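You operate a simulated robot arm through the tools that you are given. There is no shell and no other tool.

The job below is to be done with a simulated robot arm. You get a single attempt, and the scene is never put back.

## Task
Try both bungs in the ring gauge and sort them.
Fine: one that goes in stands in the green tray, one that does not in the black tray. Set down upright: bung.

Only the result counts: the job must be done as asked and must still hold three seconds after the hand-in. Knocking over, shifting, dropping, spilling or breaking anything else fails it.

## Robot
A 6-joint arm with a two-finger gripper, fixed in place. Base frame: the origin is at the foot of the arm, x ahead of it, y to its left, z up. Units: m, degrees, N and s.
Its first joint turns from -166.0 to 166.0 degrees. Payload 2.45 kg.
The tool frame sits at the grasp point between the pads (the TCP): z along the fingers, y along the line on which they close. The tips reach 0.02 m beyond it. The gripper opens to 0.14 m. The gripper's body begins 0.168 m behind the TCP.
Orientation is that of the tool frame in the base frame, as [roll, pitch, yaw] about the fixed x, y, z axes, in that order (R = Rz(yaw) Ry(pitch) Rx(roll)). With the fingers straight down and closing along the base's y, the tool's x points along the base's -x, its y along +y and its z along -z.

## Interface
- The arm moves only by the tool apply_moves. Its argument "increments" is text: rows parted by semicolons, each of 7 numbers parted by spaces: the opening, from 0 (shut) to 1 (fully open), then the shift along the tool's x, y, z in m, then the turn, a rotation vector about the tool's x, y, z in degrees. In form: gripper x y z ax ay az; .... A call has 1 to 20 rows; each row is the pose to reach, as a shift and turn from the pose commanded when the call began, along the tool's axes at that moment. A row lasts 0.2 s, in which the tool goes at most 0.05 m and 8.6 degrees; a call with a longer step from one row to the next is refused whole, and so is a gripper value outside its range. A pose out of reach is approached as far as the arm can. The call stops where the force on the tool passes 40 N (or 10 N more than at its start, if that is more) or the arm is blocked; 0.2 s more then pass. Each finger travels about 0.045 m/s and halts on what it meets, pressing with about 31 N; the grip force reading is that of the motor and also rises with nothing between the fingers. The clock runs only during rows and for 0.2 s after the last one: add rows that repeat a pose to give the fingers time. It gives the time, the measured TCP pose, the force on the tool (base axes), the opening and the grip force at its end, in the units of the frame above (readings bear some noise), with the torque about the TCP (base axes, N m) and any sound that the robot's microphone picked up.
- Cameras (640 x 400 px; columns grow to the right, rows downward): "scene" is fixed at [0.0492, 0.5008, 1.3817]; the picture's right is [-0.14, -0.99, 0.00], its down [-0.41, 0.06, -0.91] and it looks along [0.90, -0.13, -0.41] (base axes); focal length 308 px, centre (320, 200). "wrist" rides on the gripper at [0.078, 0.011, -0.209] in the tool frame; the picture's right is [-0.14, 0.99, 0.00], its down [-0.92, -0.13, -0.37] and it looks along [-0.37, -0.05, 0.93] (tool axes); focal length 280 px, centre (320, 200). There is no depth. A picture from a camera that has moved, and an enlarged one, comes with that camera's place and axes in the base frame and with its lens.
- camera(camera): a new picture of that camera. No time passes.
- close_up(camera, box): a new picture of the part [left, top, right, bottom] of that camera's present view, enlarged. No time passes.
- job_done(): hands the job in; it is judged then, once.

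Places have to be worked out from the pictures, the camera data and where the tool is seen. Open the gripper and draw the arm clear of the work before you hand the job in, unless the task says otherwise.

The tools are called after ">>>" as a command line: name --argument value ..., lists and objects as JSON in quotes. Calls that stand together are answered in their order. apply_moves: Moves the arm, as the interface text tells. Its arguments: {"type":"object","properties":{"increments":{"type":"string"}},"required":["increments"]} The other tools are called the same way: camera (camera) takes a picture; close_up (camera, box) takes an enlarged picture of a part of a camera's view; job_done () hands the job in.

At the start:

```text
clock: 0.0
ee_pos: [0.6168, 0.4446, 1.0436]
ee_rot: [-179.9, 0.0, 179.9]
wrist_force: [0.5, 0.4, 0.9]
torque: [0.0, 0.01, -0.01]
finger_gap: 0.1399
grip_force: 0.1
```

scene: 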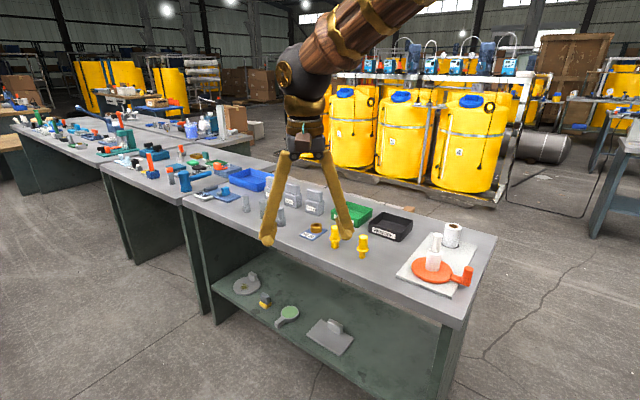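
wrist: 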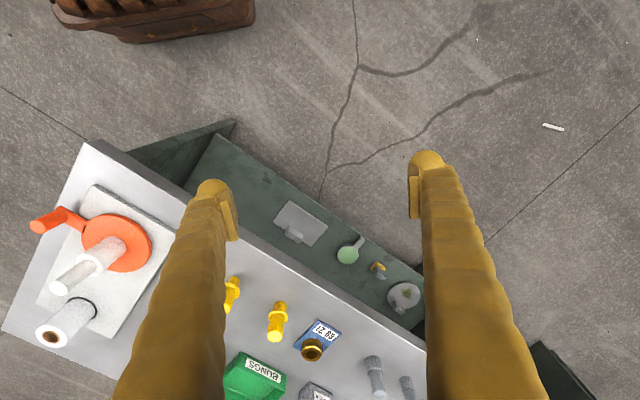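

I start by looking closer at the bench from the scene camera to find the bungs, the gauge and the trays.

>>> close_up --camera "scene" --box '[260, 170, 420, 270]'

>>> close_up --camera "wrist" --box '[200, 250, 440, 400]'

```text
4.00 times, centred on (340, 220) of scene
camera zoom: at [0.0492, 0.5008, 1.3817], right [-0.14, -0.99, 0.0], down [-0.41, 0.06, -0.91], along [0.9, -0.13, -0.41], focal length 1233 px, centre (240, 120)
```

zoom: 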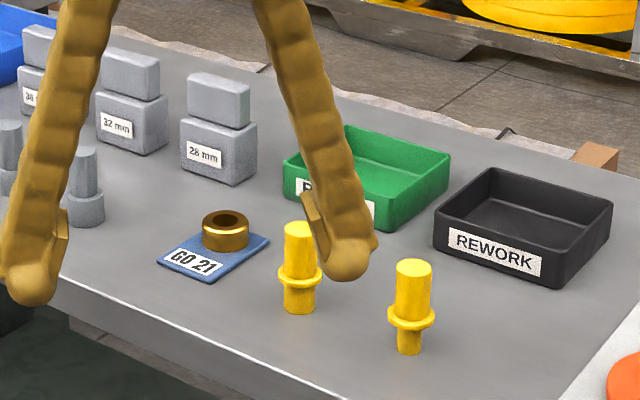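

```text
2.67 times, centred on (320, 325) of wrist
camera zoom: at [0.5389, 0.4539, 1.253], right [0.14, 0.99, 0.0], down [0.92, -0.13, 0.37], along [0.37, -0.05, -0.93], focal length 748 px, centre (320, -133)
```

zoom: 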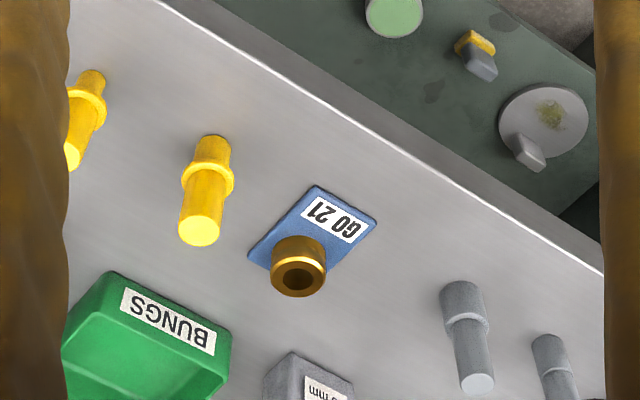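

The ring gauge ("GO 21") sits near the trays and the two yellow flanged bungs stand in front of it. The distances are still uncertain, so I move the wrist camera forward over the bench at the present height to triangulate.

>>> apply_moves --increments "1 -0.035 -0.025 0 0 0 0; 1 -0.07 -0.05 0 0 0 0; 1 -0.105 -0.075 0 0 0 0; 1 -0.14 -0.1 0 0 0 0; 1 -0.14 -0.1 0 0 0 0"

>>> camera --camera "wrist"

>>> camera --camera "scene"

```text
clock: 1.2
ee_pos: [0.7588, 0.3446, 1.045]
ee_rot: [-180.0, 0.0, -179.9]
wrist_force: [-1.6, 0.4, 0.7]
torque: [0.0, 0.0, -0.03]
finger_gap: 0.1399
grip_force: 0.0
```

```text
taken
camera wrist: at [0.6815, 0.3536, 1.2557], right [0.14, 0.99, 0.0], down [0.92, -0.13, 0.37], along [0.36, -0.05, -0.93], focal length 280 px, centre (320, 200)
```

wrist: 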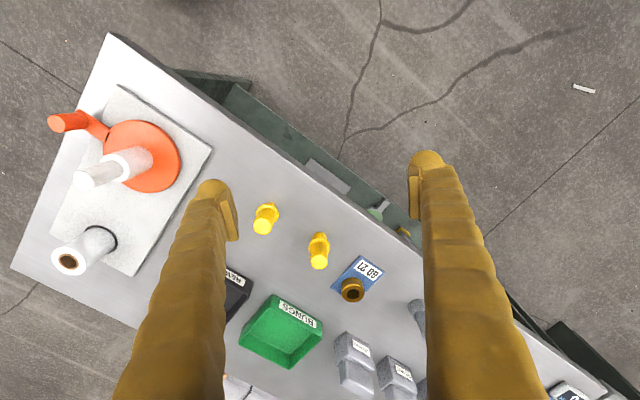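

```text
taken
```

scene: 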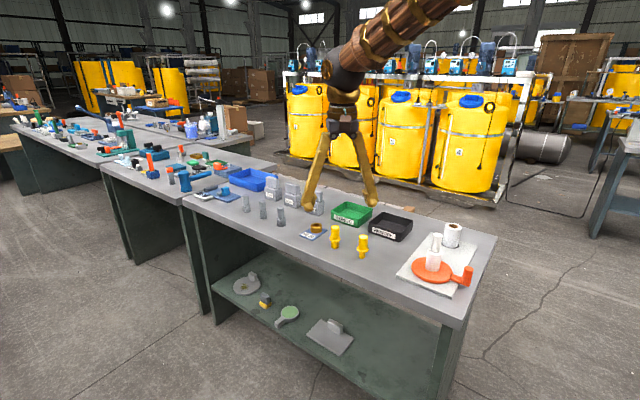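

The bench and objects are further forward and lower than the tool. I take enlarged views to measure them.

>>> close_up --camera "wrist" --box '[220, 190, 428, 320]'

>>> close_up --camera "wrist" --box '[220, 260, 428, 390]'

>>> close_up --camera "scene" --box '[290, 190, 418, 270]'

```text
3.08 times, centred on (324, 255) of wrist
camera zoom: at [0.6815, 0.3536, 1.2557], right [0.14, 0.99, 0.0], down [0.92, -0.13, 0.37], along [0.36, -0.05, -0.93], focal length 863 px, centre (308, 31)
```

zoom: 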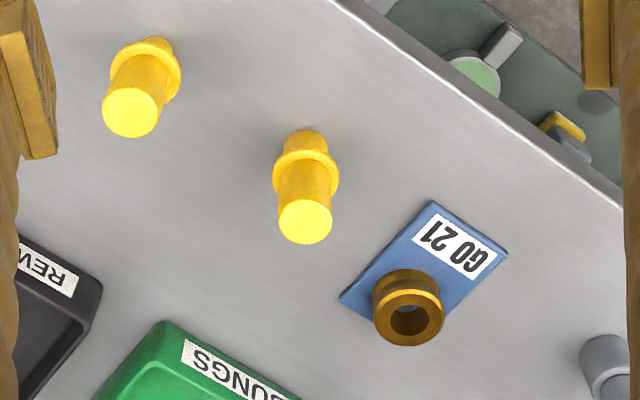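

```text
3.08 times, centred on (324, 325) of wrist
camera zoom: at [0.6815, 0.3536, 1.2557], right [0.14, 0.99, 0.0], down [0.92, -0.13, 0.37], along [0.36, -0.05, -0.93], focal length 863 px, centre (308, -185)
```

zoom: 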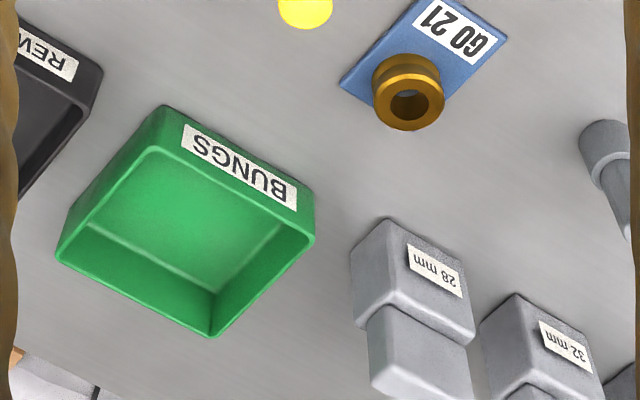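

```text
5.00 times, centred on (354, 230) of scene
camera zoom: at [0.0492, 0.5008, 1.3817], right [-0.14, -0.99, 0.0], down [-0.41, 0.06, -0.91], along [0.9, -0.13, -0.41], focal length 1541 px, centre (150, 50)
```

zoom: 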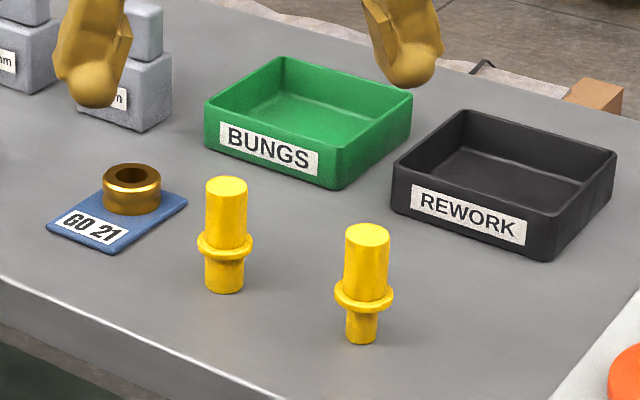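

Triangulation gives a bench height of about z 0.797. The left bung is near (0.935, 0.32), the ring near (1.045, 0.37), and the trays near (1.15, 0.21) and (1.03, 0.09). These are at or past the stated straight-down reach, so I stay high and test how far the arm really goes toward the ring.

>>> apply_moves --increments "1 -0.041 0.003 0 0 0 0; 1 -0.082 0.006 0 0 0 0; 1 -0.123 0.01 0 0 0 0; 1 -0.164 0.013 0 0 0 0; 1 -0.205 0.017 0 0 0 0; 1 -0.246 0.021 0 0 0 0; 1 -0.286 0.025 0 0 0 0; 1 -0.286 0.025 0 0 0 0; 1 -0.286 0.025 0 0 0 0"

>>> camera --camera "wrist"

>>> camera --camera "scene"

```text
clock: 3.2
ee_pos: [1.0444, 0.3693, 1.0464]
ee_rot: [180.0, 0.0, -180.0]
wrist_force: [0.4, 0.3, 0.8]
torque: [-0.01, 0.0, 0.02]
finger_gap: 0.1399
grip_force: 0.1
```

```text
taken
camera wrist: at [0.9671, 0.3777, 1.2552], right [0.14, 0.99, 0.0], down [0.92, -0.13, 0.37], along [0.37, -0.05, -0.93], focal length 280 px, centre (320, 200)
```

wrist: 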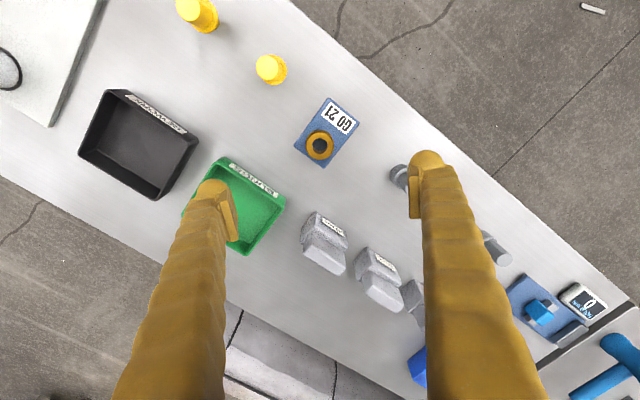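

```text
taken
```

scene: 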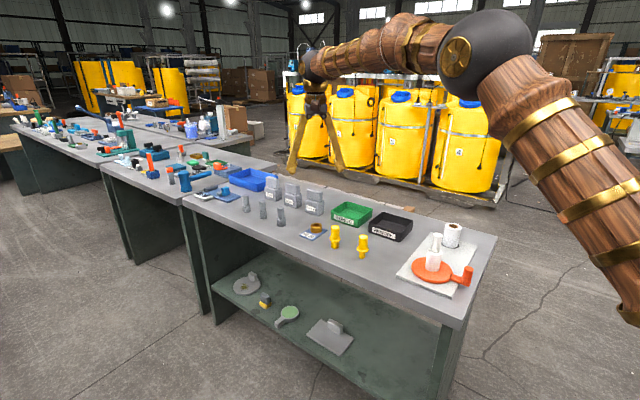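

The arm does reach over the ring, and the ring appears almost straight under the tool. I take close-ups for precise positions of the ring, bungs and trays.

>>> close_up --camera "wrist" --box '[272, 90, 368, 180]'

>>> close_up --camera "wrist" --box '[160, 0, 320, 100]'

>>> close_up --camera "wrist" --box '[60, 70, 316, 270]'

```text
4.44 times, centred on (320, 135) of wrist
camera zoom: at [0.9671, 0.3777, 1.2552], right [0.14, 0.99, 0.0], down [0.92, -0.13, 0.37], along [0.37, -0.05, -0.93], focal length 1246 px, centre (320, 489)
```

zoom: 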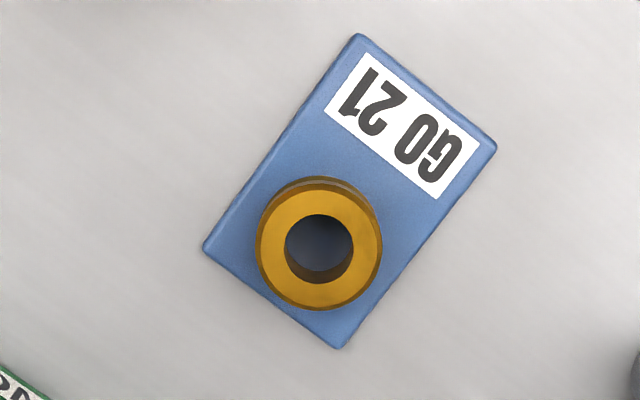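

```text
4.00 times, centred on (240, 50) of wrist
camera zoom: at [0.9671, 0.3777, 1.2552], right [0.14, 0.99, 0.0], down [0.92, -0.13, 0.37], along [0.37, -0.05, -0.93], focal length 1122 px, centre (640, 800)
```

zoom: 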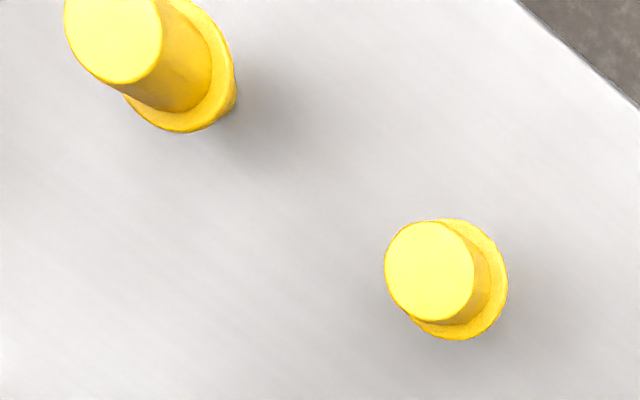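

```text
2.00 times, centred on (188, 170) of wrist
camera zoom: at [0.9671, 0.3777, 1.2552], right [0.14, 0.99, 0.0], down [0.92, -0.13, 0.37], along [0.37, -0.05, -0.93], focal length 561 px, centre (584, 260)
```

zoom: 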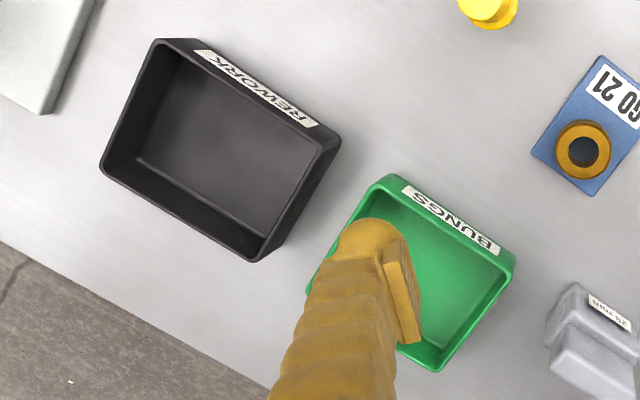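

The ring top works out at about (1.0488, 0.365, 0.8225). I now zoom in hard on the bungs' lower ends and the ring bore to compare sizes.

>>> close_up --camera "scene" --box '[325, 222, 373, 262]'

>>> close_up --camera "scene" --box '[298, 215, 334, 245]'

>>> close_up --camera "wrist" --box '[305, 125, 337, 165]'

```text
10.00 times, centred on (349, 242) of scene
camera zoom: at [0.0492, 0.5008, 1.3817], right [-0.14, -0.99, 0.0], down [-0.41, 0.06, -0.91], along [0.9, -0.13, -0.41], focal length 3082 px, centre (30, -220)
```

zoom: 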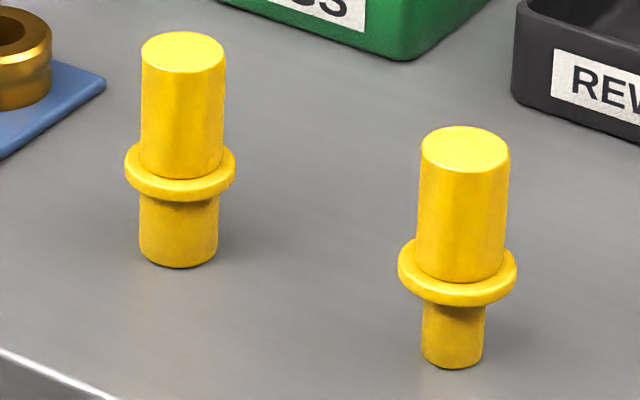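

```text
13.33 times, centred on (316, 230) of scene
camera zoom: at [0.0492, 0.5008, 1.3817], right [-0.14, -0.99, 0.0], down [-0.41, 0.06, -0.91], along [0.9, -0.13, -0.41], focal length 4109 px, centre (373, -200)
```

zoom: 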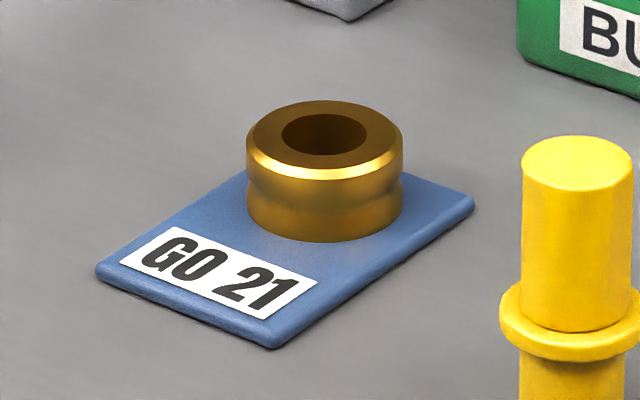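

```text
10.00 times, centred on (321, 145) of wrist
camera zoom: at [0.9671, 0.3777, 1.2552], right [0.14, 0.99, 0.0], down [0.92, -0.13, 0.37], along [0.37, -0.05, -0.93], focal length 2804 px, centre (310, 750)
```

zoom: 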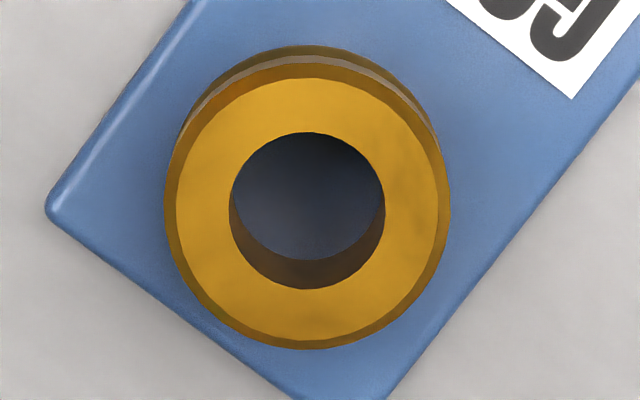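

Sizes compared in the same views: ring bore about 24 mm, left bung (A) plug end about 27 mm, right bung (B) plug end about 21 mm. B should go in and A should not, but I will try both physically. I go above bung B first, near (0.861, 0.240), at z 0.97 with the gripper partly closed.

>>> apply_moves --increments "0.9 0.0305 -0.0216 0.0125 0 0 0; 0.8 0.061 -0.0432 0.025 0 0 0; 0.7 0.0915 -0.0648 0.0375 0 0 0; 0.6 0.122 -0.0864 0.05 0 0 0; 0.5 0.1525 -0.108 0.0625 0 0 0; 0.5 0.183 -0.1295 0.075 0 0 0; 0.5 0.183 -0.1295 0.075 0 0 0; 0.5 0.183 -0.1295 0.075 0 0 0"

>>> camera --camera "wrist"

>>> close_up --camera "wrist" --box '[256, 80, 384, 180]'

>>> close_up --camera "scene" --box '[300, 170, 428, 270]'

```text
clock: 5.0
ee_pos: [0.8594, 0.2425, 0.9647]
ee_rot: [-180.0, 0.0, -179.9]
wrist_force: [0.9, 0.2, 0.6]
torque: [0.02, -0.03, -0.01]
finger_gap: 0.07
grip_force: 0.0
```

```text
taken
camera wrist: at [0.7825, 0.2518, 1.1752], right [0.14, 0.99, 0.0], down [0.92, -0.13, 0.37], along [0.37, -0.05, -0.93], focal length 280 px, centre (320, 200)
```

wrist: 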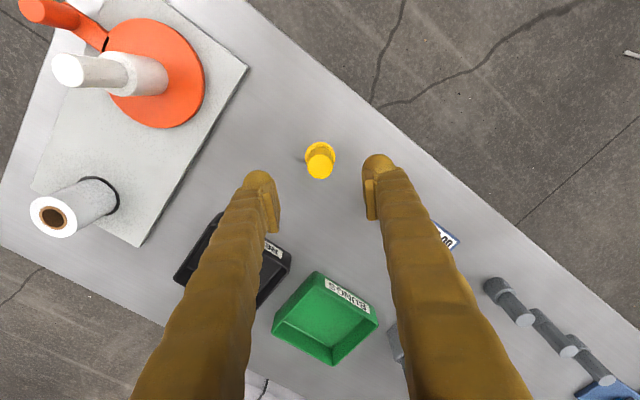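

```text
4.00 times, centred on (320, 130) of wrist
camera zoom: at [0.7825, 0.2518, 1.1752], right [0.14, 0.99, 0.0], down [0.92, -0.13, 0.37], along [0.37, -0.05, -0.93], focal length 1122 px, centre (320, 480)
```

zoom: 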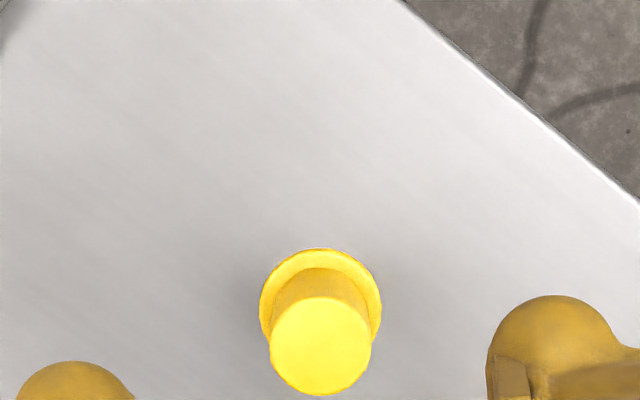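

```text
4.00 times, centred on (364, 220) of scene
camera zoom: at [0.0492, 0.5008, 1.3817], right [-0.14, -0.99, 0.0], down [-0.41, 0.06, -0.91], along [0.9, -0.13, -0.41], focal length 1233 px, centre (144, 120)
```

zoom: 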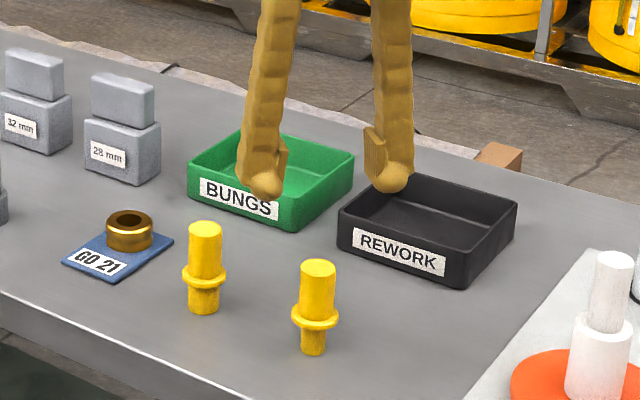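

Bung B sits on the tool axis within about 1.5 mm. I lower to TCP z ≈ 0.860, so the tips stay above the flange, and then close on the handle.

>>> apply_moves --increments "0.5 0 0 0.035 0 0 0; 0.5 0 0 0.07 0 0 0; 0.5 0 0 0.095 0 0 0; 0.5 0 0 0.109 0 0 0; 0.5 0 0 0.109 0 0 0"

>>> close_up --camera "wrist" --box '[224, 100, 416, 250]'

>>> close_up --camera "scene" --box '[325, 210, 405, 270]'

```text
clock: 6.2
ee_pos: [0.8592, 0.2403, 0.8587]
ee_rot: [-180.0, 0.0, -179.9]
wrist_force: [0.2, 0.0, 0.6]
torque: [0.0, -0.03, 0.02]
finger_gap: 0.0699
grip_force: 0.0
```

```text
2.67 times, centred on (320, 175) of wrist
camera zoom: at [0.7825, 0.2507, 1.0679], right [0.14, 0.99, 0.0], down [0.92, -0.13, 0.37], along [0.37, -0.05, -0.93], focal length 748 px, centre (320, 267)
```

zoom: 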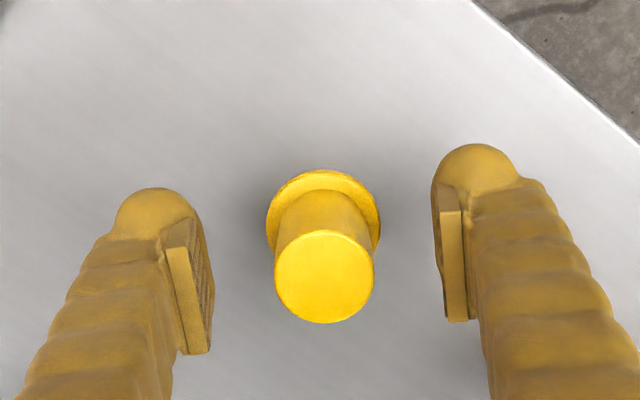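

```text
6.67 times, centred on (365, 240) of scene
camera zoom: at [0.0492, 0.5008, 1.3817], right [-0.14, -0.99, 0.0], down [-0.41, 0.06, -0.91], along [0.9, -0.13, -0.41], focal length 2054 px, centre (20, -67)
```

zoom: 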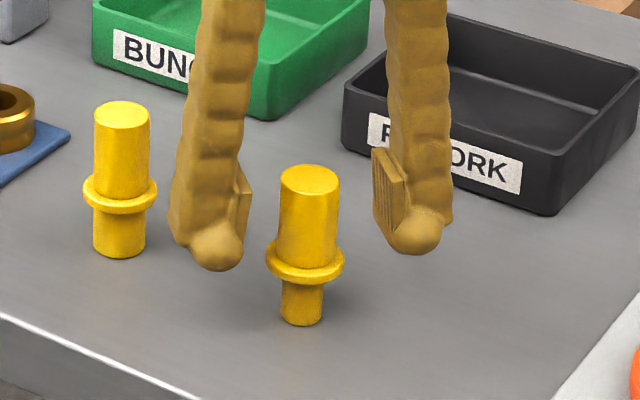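

The pads straddle B's handle evenly and the tips are above the flange. I close the gripper.

>>> apply_moves --increments "0.35 0 0 0 0 0 0; 0.25 0 0 0 0 0 0; 0.15 0 0 0 0 0 0; 0.1 0 0 0 0 0 0; 0.1 0 0 0 0 0 0; 0.1 0 0 0 0 0 0"

>>> close_up --camera "wrist" --box '[224, 100, 416, 250]'

>>> close_up --camera "scene" --box '[325, 210, 405, 270]'

```text
clock: 7.6
ee_pos: [0.8598, 0.2414, 0.8589]
ee_rot: [-179.9, 0.0, -180.0]
wrist_force: [0.5, -0.9, 0.7]
torque: [0.01, 0.0, -0.01]
finger_gap: 0.0261
grip_force: 31.1
```

```text
2.67 times, centred on (320, 175) of wrist
camera zoom: at [0.7825, 0.2507, 1.0679], right [0.14, 0.99, 0.0], down [0.92, -0.13, 0.37], along [0.37, -0.05, -0.93], focal length 748 px, centre (320, 267)
```

zoom: 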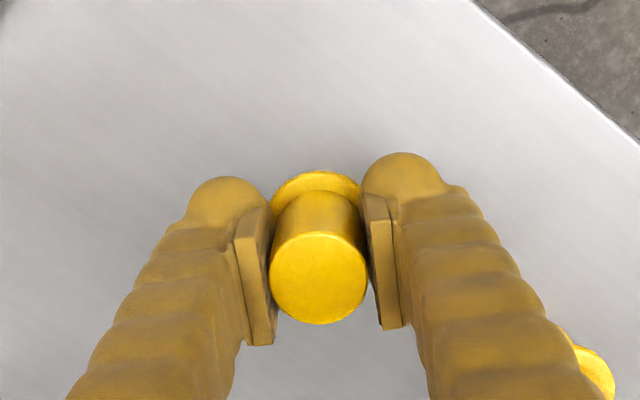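

```text
6.67 times, centred on (365, 240) of scene
camera zoom: at [0.0492, 0.5008, 1.3817], right [-0.14, -0.99, 0.0], down [-0.41, 0.06, -0.91], along [0.9, -0.13, -0.41], focal length 2054 px, centre (20, -67)
```

zoom: 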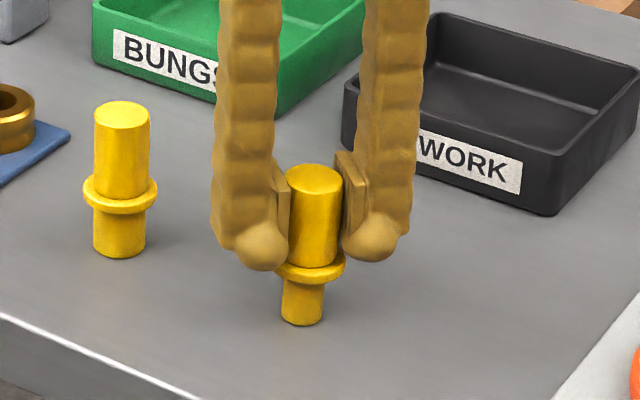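

The grip gap of 26 mm confirms B's handle is held. The top seems to have moved slightly while the foot stayed, so I check for tilt at higher zoom.

>>> close_up --camera "scene" --box '[340, 225, 388, 265]'

>>> close_up --camera "wrist" --box '[288, 160, 352, 210]'

```text
10.00 times, centred on (364, 245) of scene
camera zoom: at [0.0492, 0.5008, 1.3817], right [-0.14, -0.99, 0.0], down [-0.41, 0.06, -0.91], along [0.9, -0.13, -0.41], focal length 3082 px, centre (-120, -250)
```

zoom: 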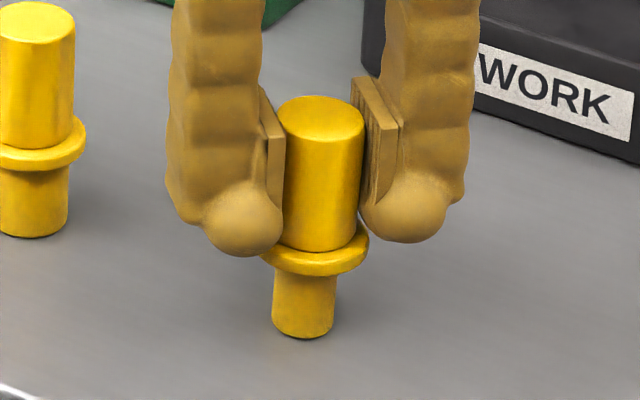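

```text
8.00 times, centred on (320, 185) of wrist
camera zoom: at [0.7825, 0.2507, 1.0679], right [0.14, 0.99, 0.0], down [0.92, -0.13, 0.37], along [0.37, -0.05, -0.93], focal length 2243 px, centre (320, 320)
```

zoom: 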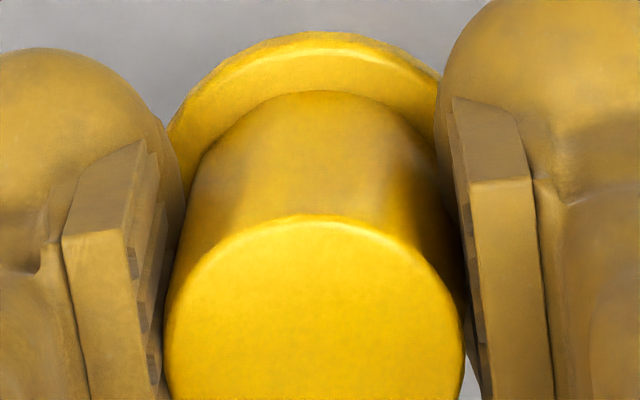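

B leans by about a degree at most. I lift it straight up and check whether it hangs true in the pads.

>>> apply_moves --increments "0.1 0 0 -0.01 0 0 0; 0.1 0 0 -0.03 0 0 0; 0.1 0 0 -0.06 0 0 0; 0.1 0 0 -0.09 0 0 0; 0.1 0 0 -0.109 0 0 0; 0.1 0 0 -0.109 0 0 0"

>>> close_up --camera "wrist" --box '[240, 120, 400, 220]'

>>> close_up --camera "scene" --box '[330, 185, 394, 235]'

```text
clock: 9.0
ee_pos: [0.8604, 0.2398, 0.9687]
ee_rot: [-180.0, 0.0, 180.0]
wrist_force: [-0.7, -0.2, -0.4]
torque: [0.02, 0.01, -0.01]
finger_gap: 0.0262
grip_force: 31.0
```

```text
4.00 times, centred on (320, 170) of wrist
camera zoom: at [0.7836, 0.2489, 1.1779], right [0.14, 0.99, 0.0], down [0.92, -0.13, 0.37], along [0.37, -0.05, -0.93], focal length 1122 px, centre (320, 320)
```

zoom: 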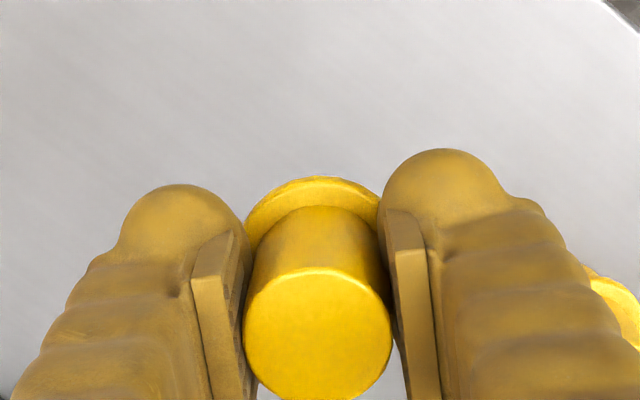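

```text
8.00 times, centred on (362, 210) of scene
camera zoom: at [0.0492, 0.5008, 1.3817], right [-0.14, -0.99, 0.0], down [-0.41, 0.06, -0.91], along [0.9, -0.13, -0.41], focal length 2465 px, centre (-16, 120)
```

zoom: 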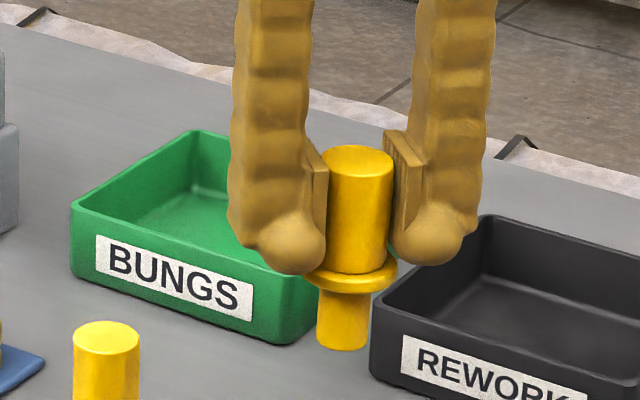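

I zoom further on the held bung from both cameras to judge its tilt.

>>> close_up --camera "scene" --box '[348, 200, 380, 232]'

>>> close_up --camera "wrist" --box '[288, 155, 352, 225]'

```text
12.50 times, centred on (364, 216) of scene
camera zoom: at [0.0492, 0.5008, 1.3817], right [-0.14, -0.99, 0.0], down [-0.41, 0.06, -0.91], along [0.9, -0.13, -0.41], focal length 3852 px, centre (-230, 0)
```

zoom: 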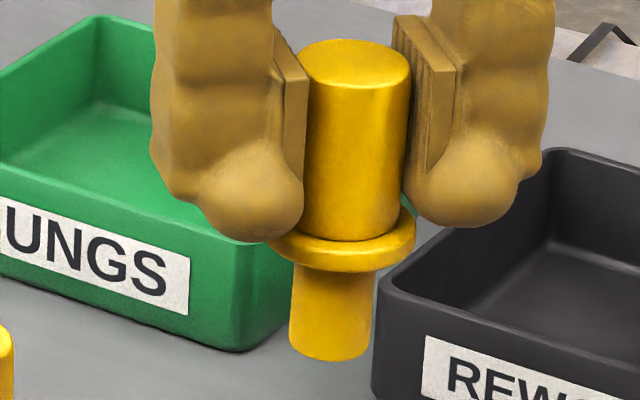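

```text
5.71 times, centred on (320, 190) of wrist
camera zoom: at [0.7836, 0.2489, 1.1779], right [0.14, 0.99, 0.0], down [0.92, -0.13, 0.37], along [0.37, -0.05, -0.93], focal length 1602 px, centre (320, 257)
```

zoom: 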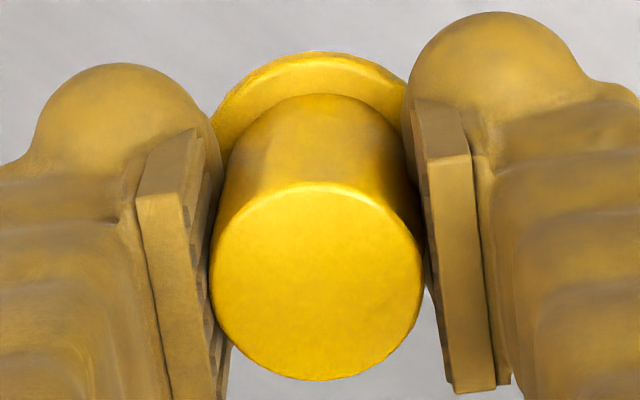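

B leans about 1° (foot toward +y), which a 1° tool turn about its x axis corrects. I carry it over the ring at a safe height with that correction, let the arm settle, and look.

>>> apply_moves --increments "0.1 0 0 -0.015 0.3 0 0; 0.1 -0.03 0.02 -0.015 0.5 0 0; 0.1 -0.065 0.044 -0.015 0.7 0 0; 0.1 -0.1 0.068 -0.015 1 0 0; 0.1 -0.135 0.092 -0.015 1 0 0; 0.1 -0.165 0.112 -0.01 1 0 0; 0.1 -0.187 0.1265 0 1 0 0; 0.1 -0.187 0.1265 0 1 0 0; 0.1 -0.187 0.1265 0 1 0 0; 0.1 -0.187 0.1265 0 1 0 0; 0.1 -0.187 0.1265 0 1 0 0"

>>> close_up --camera "wrist" --box '[240, 100, 400, 220]'

>>> close_up --camera "scene" --box '[290, 175, 354, 239]'

```text
clock: 11.4
ee_pos: [1.0465, 0.3669, 0.967]
ee_rot: [-179.1, 0.1, -180.0]
wrist_force: [-0.1, -0.8, 0.3]
torque: [0.02, -0.03, 0.0]
finger_gap: 0.026
grip_force: 31.4
```

```text
3.33 times, centred on (320, 160) of wrist
camera zoom: at [0.9691, 0.3796, 1.176], right [0.14, 0.99, -0.02], down [0.92, -0.12, 0.37], along [0.36, -0.07, -0.93], focal length 935 px, centre (320, 333)
```

zoom: 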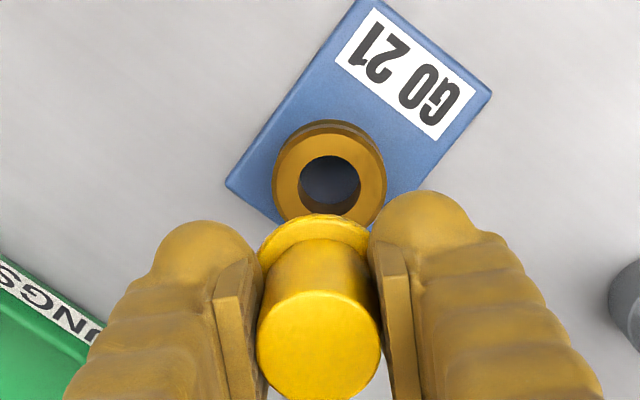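

```text
6.25 times, centred on (322, 207) of scene
camera zoom: at [0.0492, 0.5008, 1.3817], right [-0.14, -0.99, 0.0], down [-0.41, 0.06, -0.91], along [0.9, -0.13, -0.41], focal length 1926 px, centre (308, 156)
```

zoom: 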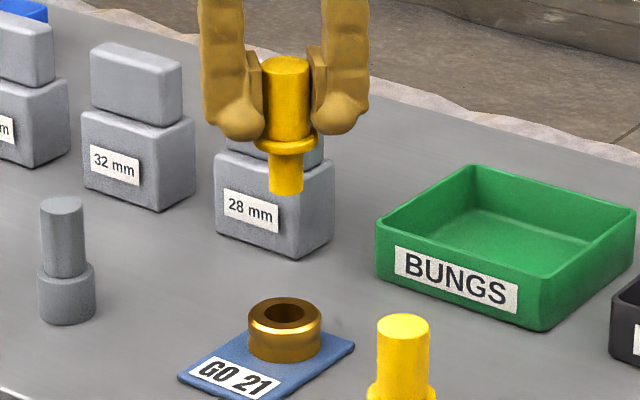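

The ring lies ahead and below as expected, and the columns agree within about a millimetre. I zoom finely on the bung and the ring separately to align.

>>> close_up --camera "scene" --box '[302, 183, 334, 203]'

>>> close_up --camera "scene" --box '[302, 194, 334, 214]'

>>> close_up --camera "scene" --box '[302, 218, 334, 238]'

>>> close_up --camera "wrist" --box '[296, 130, 344, 160]'

```text
16.00 times, centred on (318, 193) of scene
camera zoom: at [0.0492, 0.5008, 1.3817], right [-0.14, -0.99, 0.0], down [-0.41, 0.06, -0.91], along [0.9, -0.13, -0.41], focal length 4930 px, centre (352, 312)
```

zoom: 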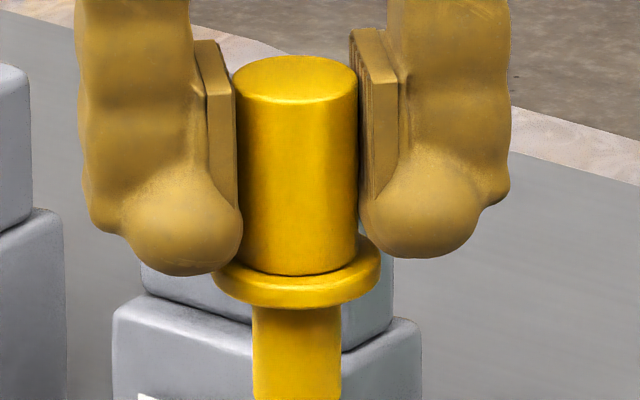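

```text
16.00 times, centred on (318, 204) of scene
camera zoom: at [0.0492, 0.5008, 1.3817], right [-0.14, -0.99, 0.0], down [-0.41, 0.06, -0.91], along [0.9, -0.13, -0.41], focal length 4930 px, centre (352, 136)
```

zoom: 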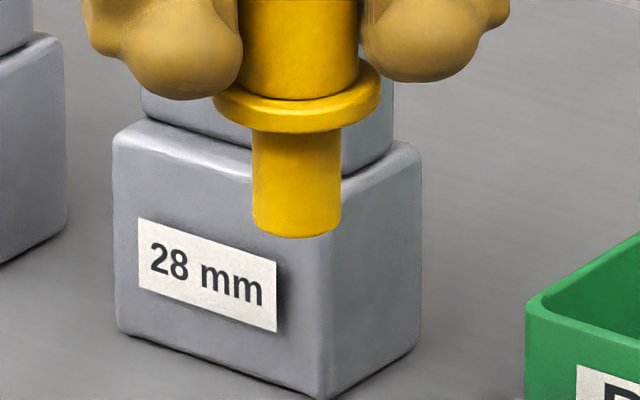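

```text
16.00 times, centred on (318, 228) of scene
camera zoom: at [0.0492, 0.5008, 1.3817], right [-0.14, -0.99, 0.0], down [-0.41, 0.06, -0.91], along [0.9, -0.13, -0.41], focal length 4930 px, centre (352, -248)
```

zoom: 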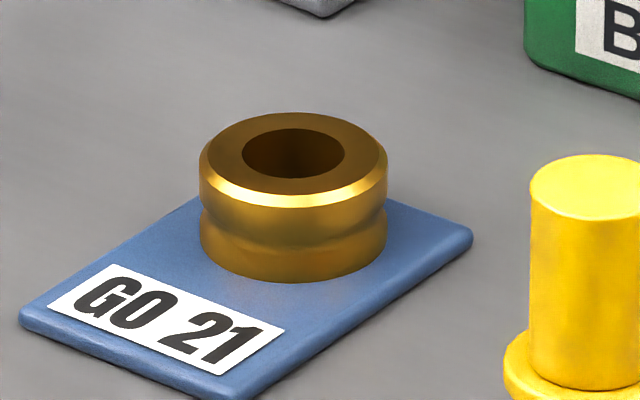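

```text
13.33 times, centred on (320, 145) of wrist
camera zoom: at [0.9691, 0.3796, 1.176], right [0.14, 0.99, -0.02], down [0.92, -0.12, 0.37], along [0.36, -0.07, -0.93], focal length 3738 px, centre (320, 933)
```

zoom: 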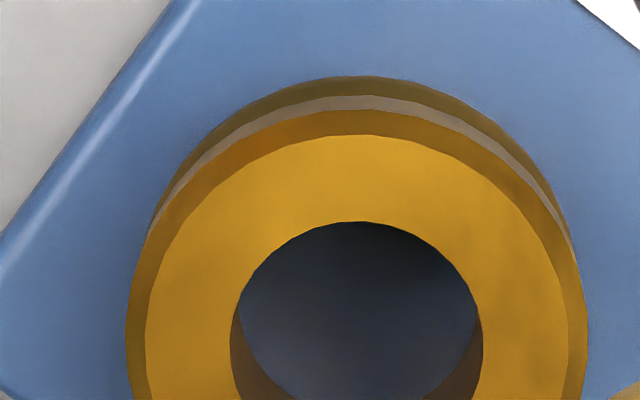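

The bung hangs upright now. Both cameras put it about 1.1 mm short of the ring centre in x and about 1.1 mm in −y. I correct that and lower until the plug is about 10 mm over the ring.

>>> apply_moves --increments "0.1 -0.0011 0.0016 0.03 0 0 0; 0.1 -0.0011 0.0021 0.055 0 0 0; 0.1 -0.0011 0.0024 0.073 0 0 0; 0.1 -0.0011 0.0024 0.073 0 0 0; 0.1 -0.0011 0.0024 0.073 0 0 0; 0.1 -0.0011 0.0024 0.073 0 0 0"

>>> close_up --camera "scene" --box '[300, 205, 340, 240]'

>>> close_up --camera "wrist" --box '[272, 130, 368, 220]'

```text
clock: 12.8
ee_pos: [1.0456, 0.3692, 0.896]
ee_rot: [-179.0, -0.1, -180.0]
wrist_force: [0.4, -0.1, -0.6]
torque: [0.01, -0.02, 0.01]
finger_gap: 0.026
grip_force: 31.2
```

```text
11.43 times, centred on (320, 222) of scene
camera zoom: at [0.0492, 0.5008, 1.3817], right [-0.14, -0.99, 0.0], down [-0.41, 0.06, -0.91], along [0.9, -0.13, -0.41], focal length 3522 px, centre (320, -57)
```

zoom: 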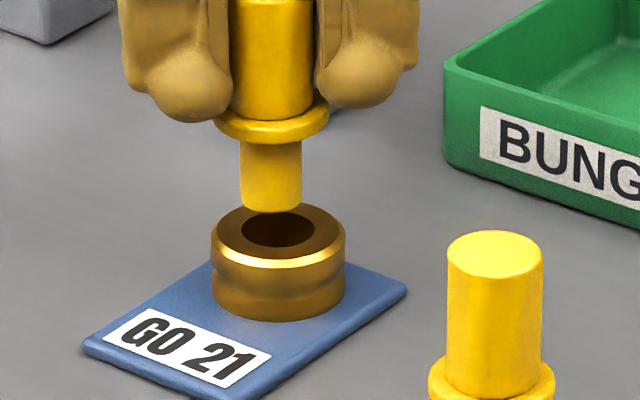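

```text
4.44 times, centred on (320, 175) of wrist
camera zoom: at [0.9699, 0.383, 1.1055], right [0.14, 0.99, -0.02], down [0.92, -0.12, 0.37], along [0.36, -0.07, -0.93], focal length 1246 px, centre (320, 311)
```

zoom: 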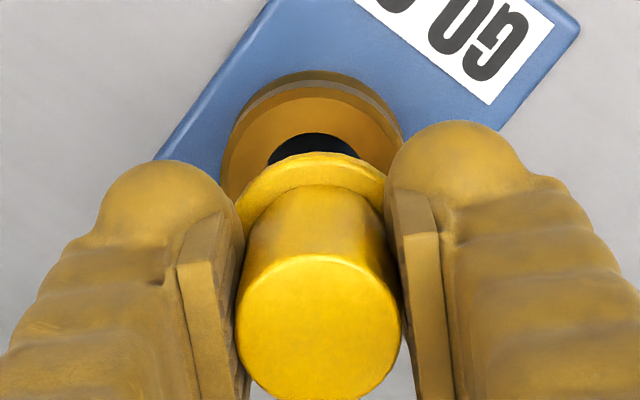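

The arm drifted in y on the way down. Both cameras now show the plug about 2.3 mm toward +y of the bore and x aligned, so I correct y only and look again.

>>> apply_moves --increments "0.1 0 -0.0023 0 0 0 0; 0.1 0 -0.0023 0 0 0 0; 0.1 0 -0.0023 0 0 0 0; 0.1 0 -0.0023 0 0 0 0; 0.1 0 -0.0023 0 0 0 0"

>>> close_up --camera "scene" --box '[300, 205, 340, 240]'

>>> close_up --camera "wrist" --box '[272, 130, 368, 220]'

```text
clock: 14.0
ee_pos: [1.0473, 0.3677, 0.8949]
ee_rot: [-179.0, 0.0, -180.0]
wrist_force: [0.5, 0.1, -0.2]
torque: [0.0, 0.01, -0.01]
finger_gap: 0.0258
grip_force: 31.1
```

```text
11.43 times, centred on (320, 222) of scene
camera zoom: at [0.0492, 0.5008, 1.3817], right [-0.14, -0.99, 0.0], down [-0.41, 0.06, -0.91], along [0.9, -0.13, -0.41], focal length 3522 px, centre (320, -57)
```

zoom: 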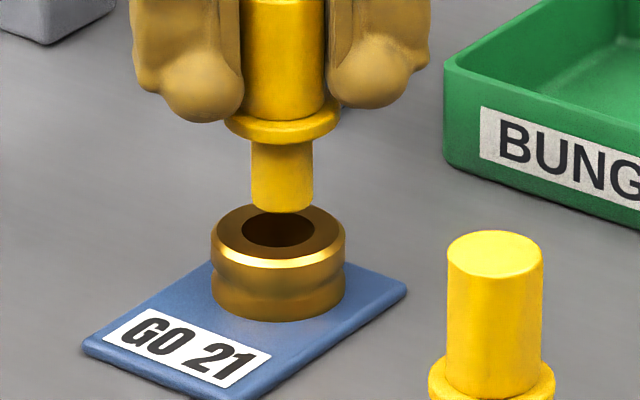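

```text
4.44 times, centred on (320, 175) of wrist
camera zoom: at [0.9701, 0.3794, 1.1051], right [0.14, 0.99, -0.02], down [0.92, -0.12, 0.37], along [0.36, -0.07, -0.93], focal length 1246 px, centre (320, 311)
```

zoom: 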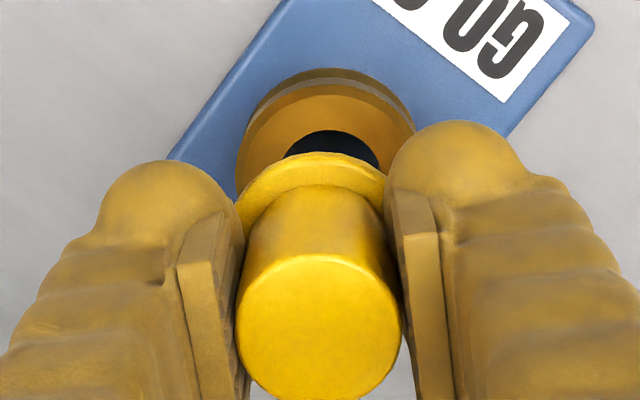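

The plug is now about 1.3 mm on the −y side: the arm moved more than commanded. I hold still briefly to see whether it drifts by itself.

>>> apply_moves --increments "0.1 0 0 0 0 0 0; 0.1 0 0 0 0 0 0; 0.1 0 0 0 0 0 0"

>>> close_up --camera "scene" --box '[300, 205, 340, 240]'

```text
clock: 14.8
ee_pos: [1.048, 0.3665, 0.8962]
ee_rot: [-178.9, -0.1, -180.0]
wrist_force: [0.0, -0.7, -1.3]
torque: [0.0, -0.02, 0.01]
finger_gap: 0.0262
grip_force: 31.1
```

```text
11.43 times, centred on (320, 222) of scene
camera zoom: at [0.0492, 0.5008, 1.3817], right [-0.14, -0.99, 0.0], down [-0.41, 0.06, -0.91], along [0.9, -0.13, -0.41], focal length 3522 px, centre (320, -57)
```

zoom: 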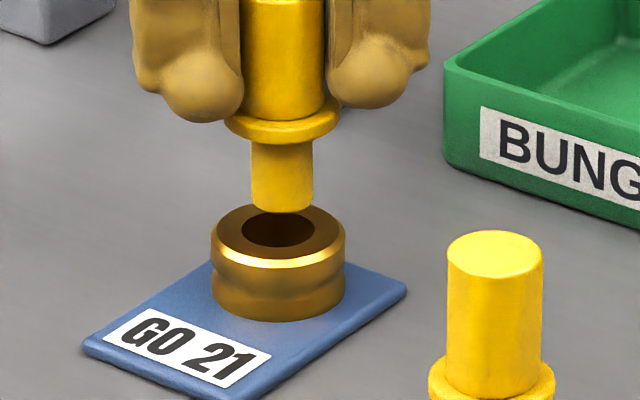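

It stays put, so the error is positional. I nudge +1.1 mm in y and check again.

>>> apply_moves --increments "0.1 0 0.0011 0 0 0 0; 0.1 0 0.0011 0 0 0 0; 0.1 0 0.0011 0 0 0 0"

>>> close_up --camera "scene" --box '[300, 205, 340, 240]'

>>> close_up --camera "wrist" --box '[272, 130, 368, 220]'

```text
clock: 15.6
ee_pos: [1.0473, 0.368, 0.8956]
ee_rot: [-179.0, 0.1, -180.0]
wrist_force: [0.6, -0.6, -0.6]
torque: [-0.03, 0.0, 0.0]
finger_gap: 0.0261
grip_force: 31.0
```

```text
11.43 times, centred on (320, 222) of scene
camera zoom: at [0.0492, 0.5008, 1.3817], right [-0.14, -0.99, 0.0], down [-0.41, 0.06, -0.91], along [0.9, -0.13, -0.41], focal length 3522 px, centre (320, -57)
```

zoom: 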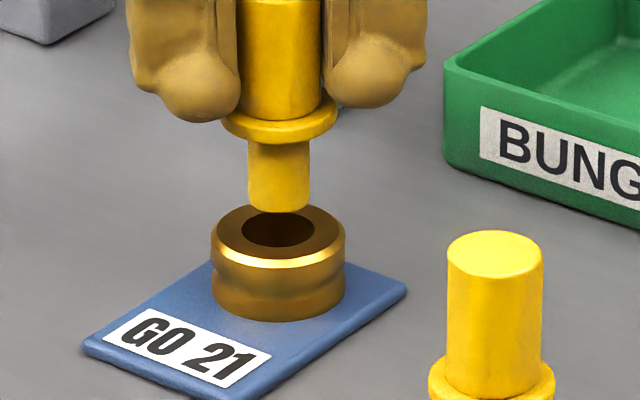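

```text
4.44 times, centred on (320, 175) of wrist
camera zoom: at [0.9702, 0.3805, 1.1052], right [0.14, 0.99, -0.02], down [0.92, -0.12, 0.37], along [0.36, -0.07, -0.93], focal length 1246 px, centre (320, 311)
```

zoom: 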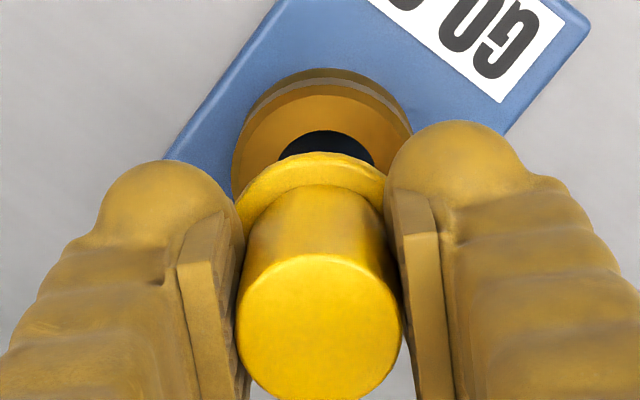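

The plug is now centred over the bore within about 0.2 mm, roughly 11 mm above the ring. I lower in small stages while watching the force.

>>> apply_moves --increments "0.1 0 0 0.004 0 0 0; 0.1 0 0 0.008 0 0 0; 0.1 0 0 0.008 0 0 0; 0.1 0 0 0.008 0 0 0"

>>> close_up --camera "scene" --box '[300, 205, 340, 240]'

>>> close_up --camera "wrist" --box '[272, 130, 368, 220]'

```text
clock: 16.6
ee_pos: [1.0475, 0.3677, 0.887]
ee_rot: [-179.0, 0.0, 180.0]
wrist_force: [0.2, 0.2, -0.2]
torque: [-0.02, 0.0, 0.02]
finger_gap: 0.0259
grip_force: 30.9
```

```text
11.43 times, centred on (320, 222) of scene
camera zoom: at [0.0492, 0.5008, 1.3817], right [-0.14, -0.99, 0.0], down [-0.41, 0.06, -0.91], along [0.9, -0.13, -0.41], focal length 3522 px, centre (320, -57)
```

zoom: 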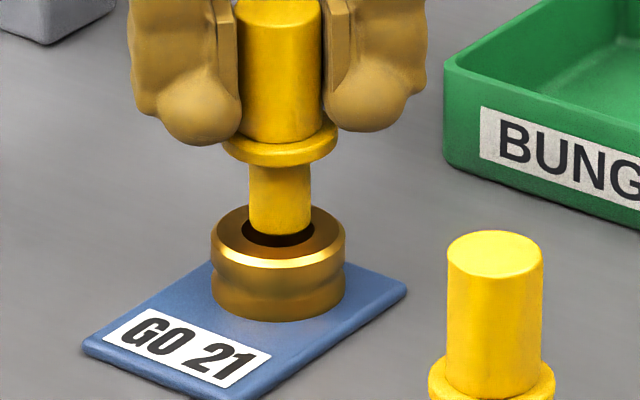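

```text
4.44 times, centred on (320, 175) of wrist
camera zoom: at [0.9704, 0.3802, 1.0968], right [0.14, 0.99, -0.02], down [0.92, -0.12, 0.37], along [0.37, -0.07, -0.93], focal length 1246 px, centre (320, 311)
```

zoom: 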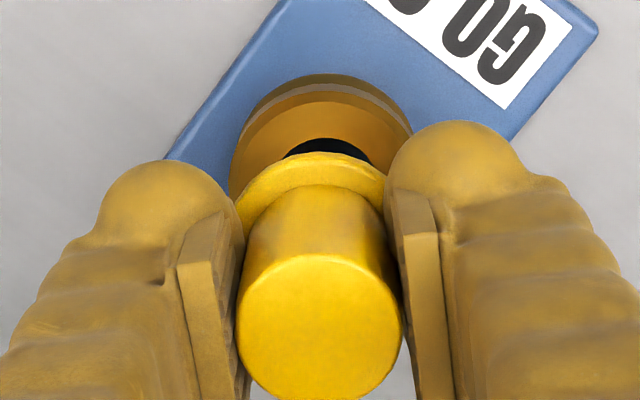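

The plug is poised right over the bore with no contact. I continue down by 5 mm to enter the ring and check the force.

>>> apply_moves --increments "0.1 0 0.0002 0.0025 0 0 0; 0.1 0 0.0003 0.005 0 0 0; 0.1 0 0.0003 0.005 0 0 0"

>>> close_up --camera "scene" --box '[300, 205, 340, 240]'

```text
clock: 17.4
ee_pos: [1.046, 0.3675, 0.8819]
ee_rot: [-179.0, 0.0, 179.9]
wrist_force: [0.8, 0.0, -0.2]
torque: [-0.01, 0.02, 0.0]
finger_gap: 0.0261
grip_force: 31.2
```

```text
11.43 times, centred on (320, 222) of scene
camera zoom: at [0.0492, 0.5008, 1.3817], right [-0.14, -0.99, 0.0], down [-0.41, 0.06, -0.91], along [0.9, -0.13, -0.41], focal length 3522 px, centre (320, -57)
```

zoom: 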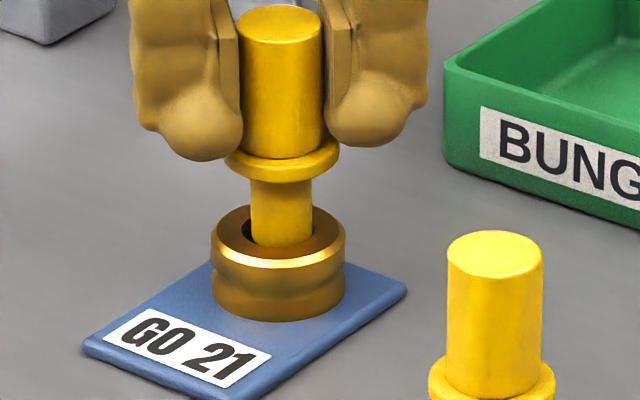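

The plug has begun to enter without force, sitting slightly to the −y side. I shift +0.9 mm in y and go a little deeper.

>>> apply_moves --increments "0.1 0 0.0009 0 0 0 0; 0.1 0 0.001 0.002 0 0 0; 0.1 0 0.001 0.004 0 0 0; 0.1 0 0.001 0.004 0 0 0"

>>> close_up --camera "scene" --box '[300, 205, 340, 240]'

>>> close_up --camera "wrist" --box '[272, 130, 368, 220]'

```text
clock: 18.4
ee_pos: [1.0465, 0.369, 0.877]
ee_rot: [-179.0, -0.1, -180.0]
wrist_force: [0.1, -0.5, 0.0]
torque: [-0.01, 0.03, -0.01]
finger_gap: 0.0261
grip_force: 31.7
```

```text
11.43 times, centred on (320, 222) of scene
camera zoom: at [0.0492, 0.5008, 1.3817], right [-0.14, -0.99, 0.0], down [-0.41, 0.06, -0.91], along [0.9, -0.13, -0.41], focal length 3522 px, centre (320, -57)
```

zoom: 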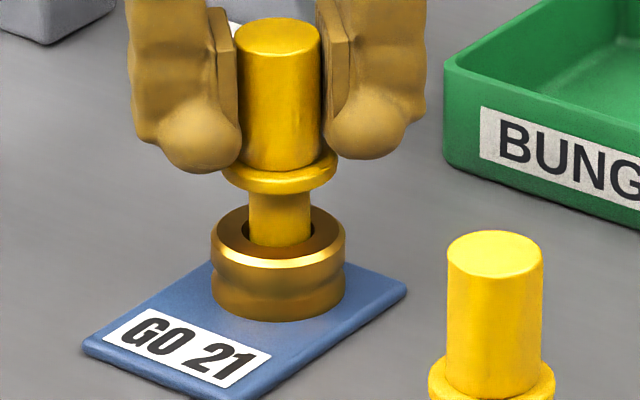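

```text
4.44 times, centred on (320, 175) of wrist
camera zoom: at [0.9697, 0.3805, 1.0873], right [0.14, 0.99, -0.02], down [0.92, -0.12, 0.37], along [0.36, -0.07, -0.93], focal length 1246 px, centre (320, 311)
```

zoom: 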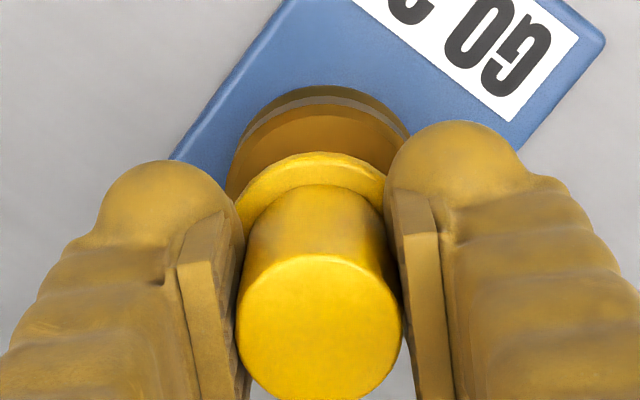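

The plug is about 6 mm into the ring with zero force. I go 10 mm deeper to be sure it fits along its length.

>>> apply_moves --increments "0.1 0 0.0002 0.003 0 0 0; 0.1 0 0.0003 0.006 0 0 0; 0.1 0 0.0004 0.01 0 0 0; 0.1 0 0.0004 0.01 0 0 0"

>>> close_up --camera "scene" --box '[300, 205, 340, 240]'

```text
clock: 19.4
ee_pos: [1.0473, 0.3692, 0.8685]
ee_rot: [-179.0, 0.0, 180.0]
wrist_force: [0.7, 0.8, -1.8]
torque: [-0.01, 0.01, 0.0]
finger_gap: 0.0261
grip_force: 30.6
```

```text
11.43 times, centred on (320, 222) of scene
camera zoom: at [0.0492, 0.5008, 1.3817], right [-0.14, -0.99, 0.0], down [-0.41, 0.06, -0.91], along [0.9, -0.13, -0.41], focal length 3522 px, centre (320, -57)
```

zoom: 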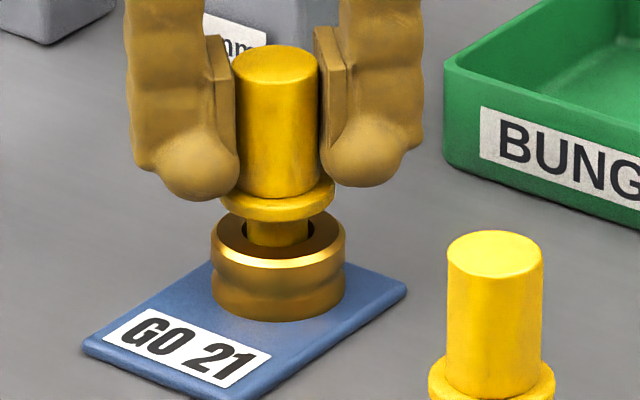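

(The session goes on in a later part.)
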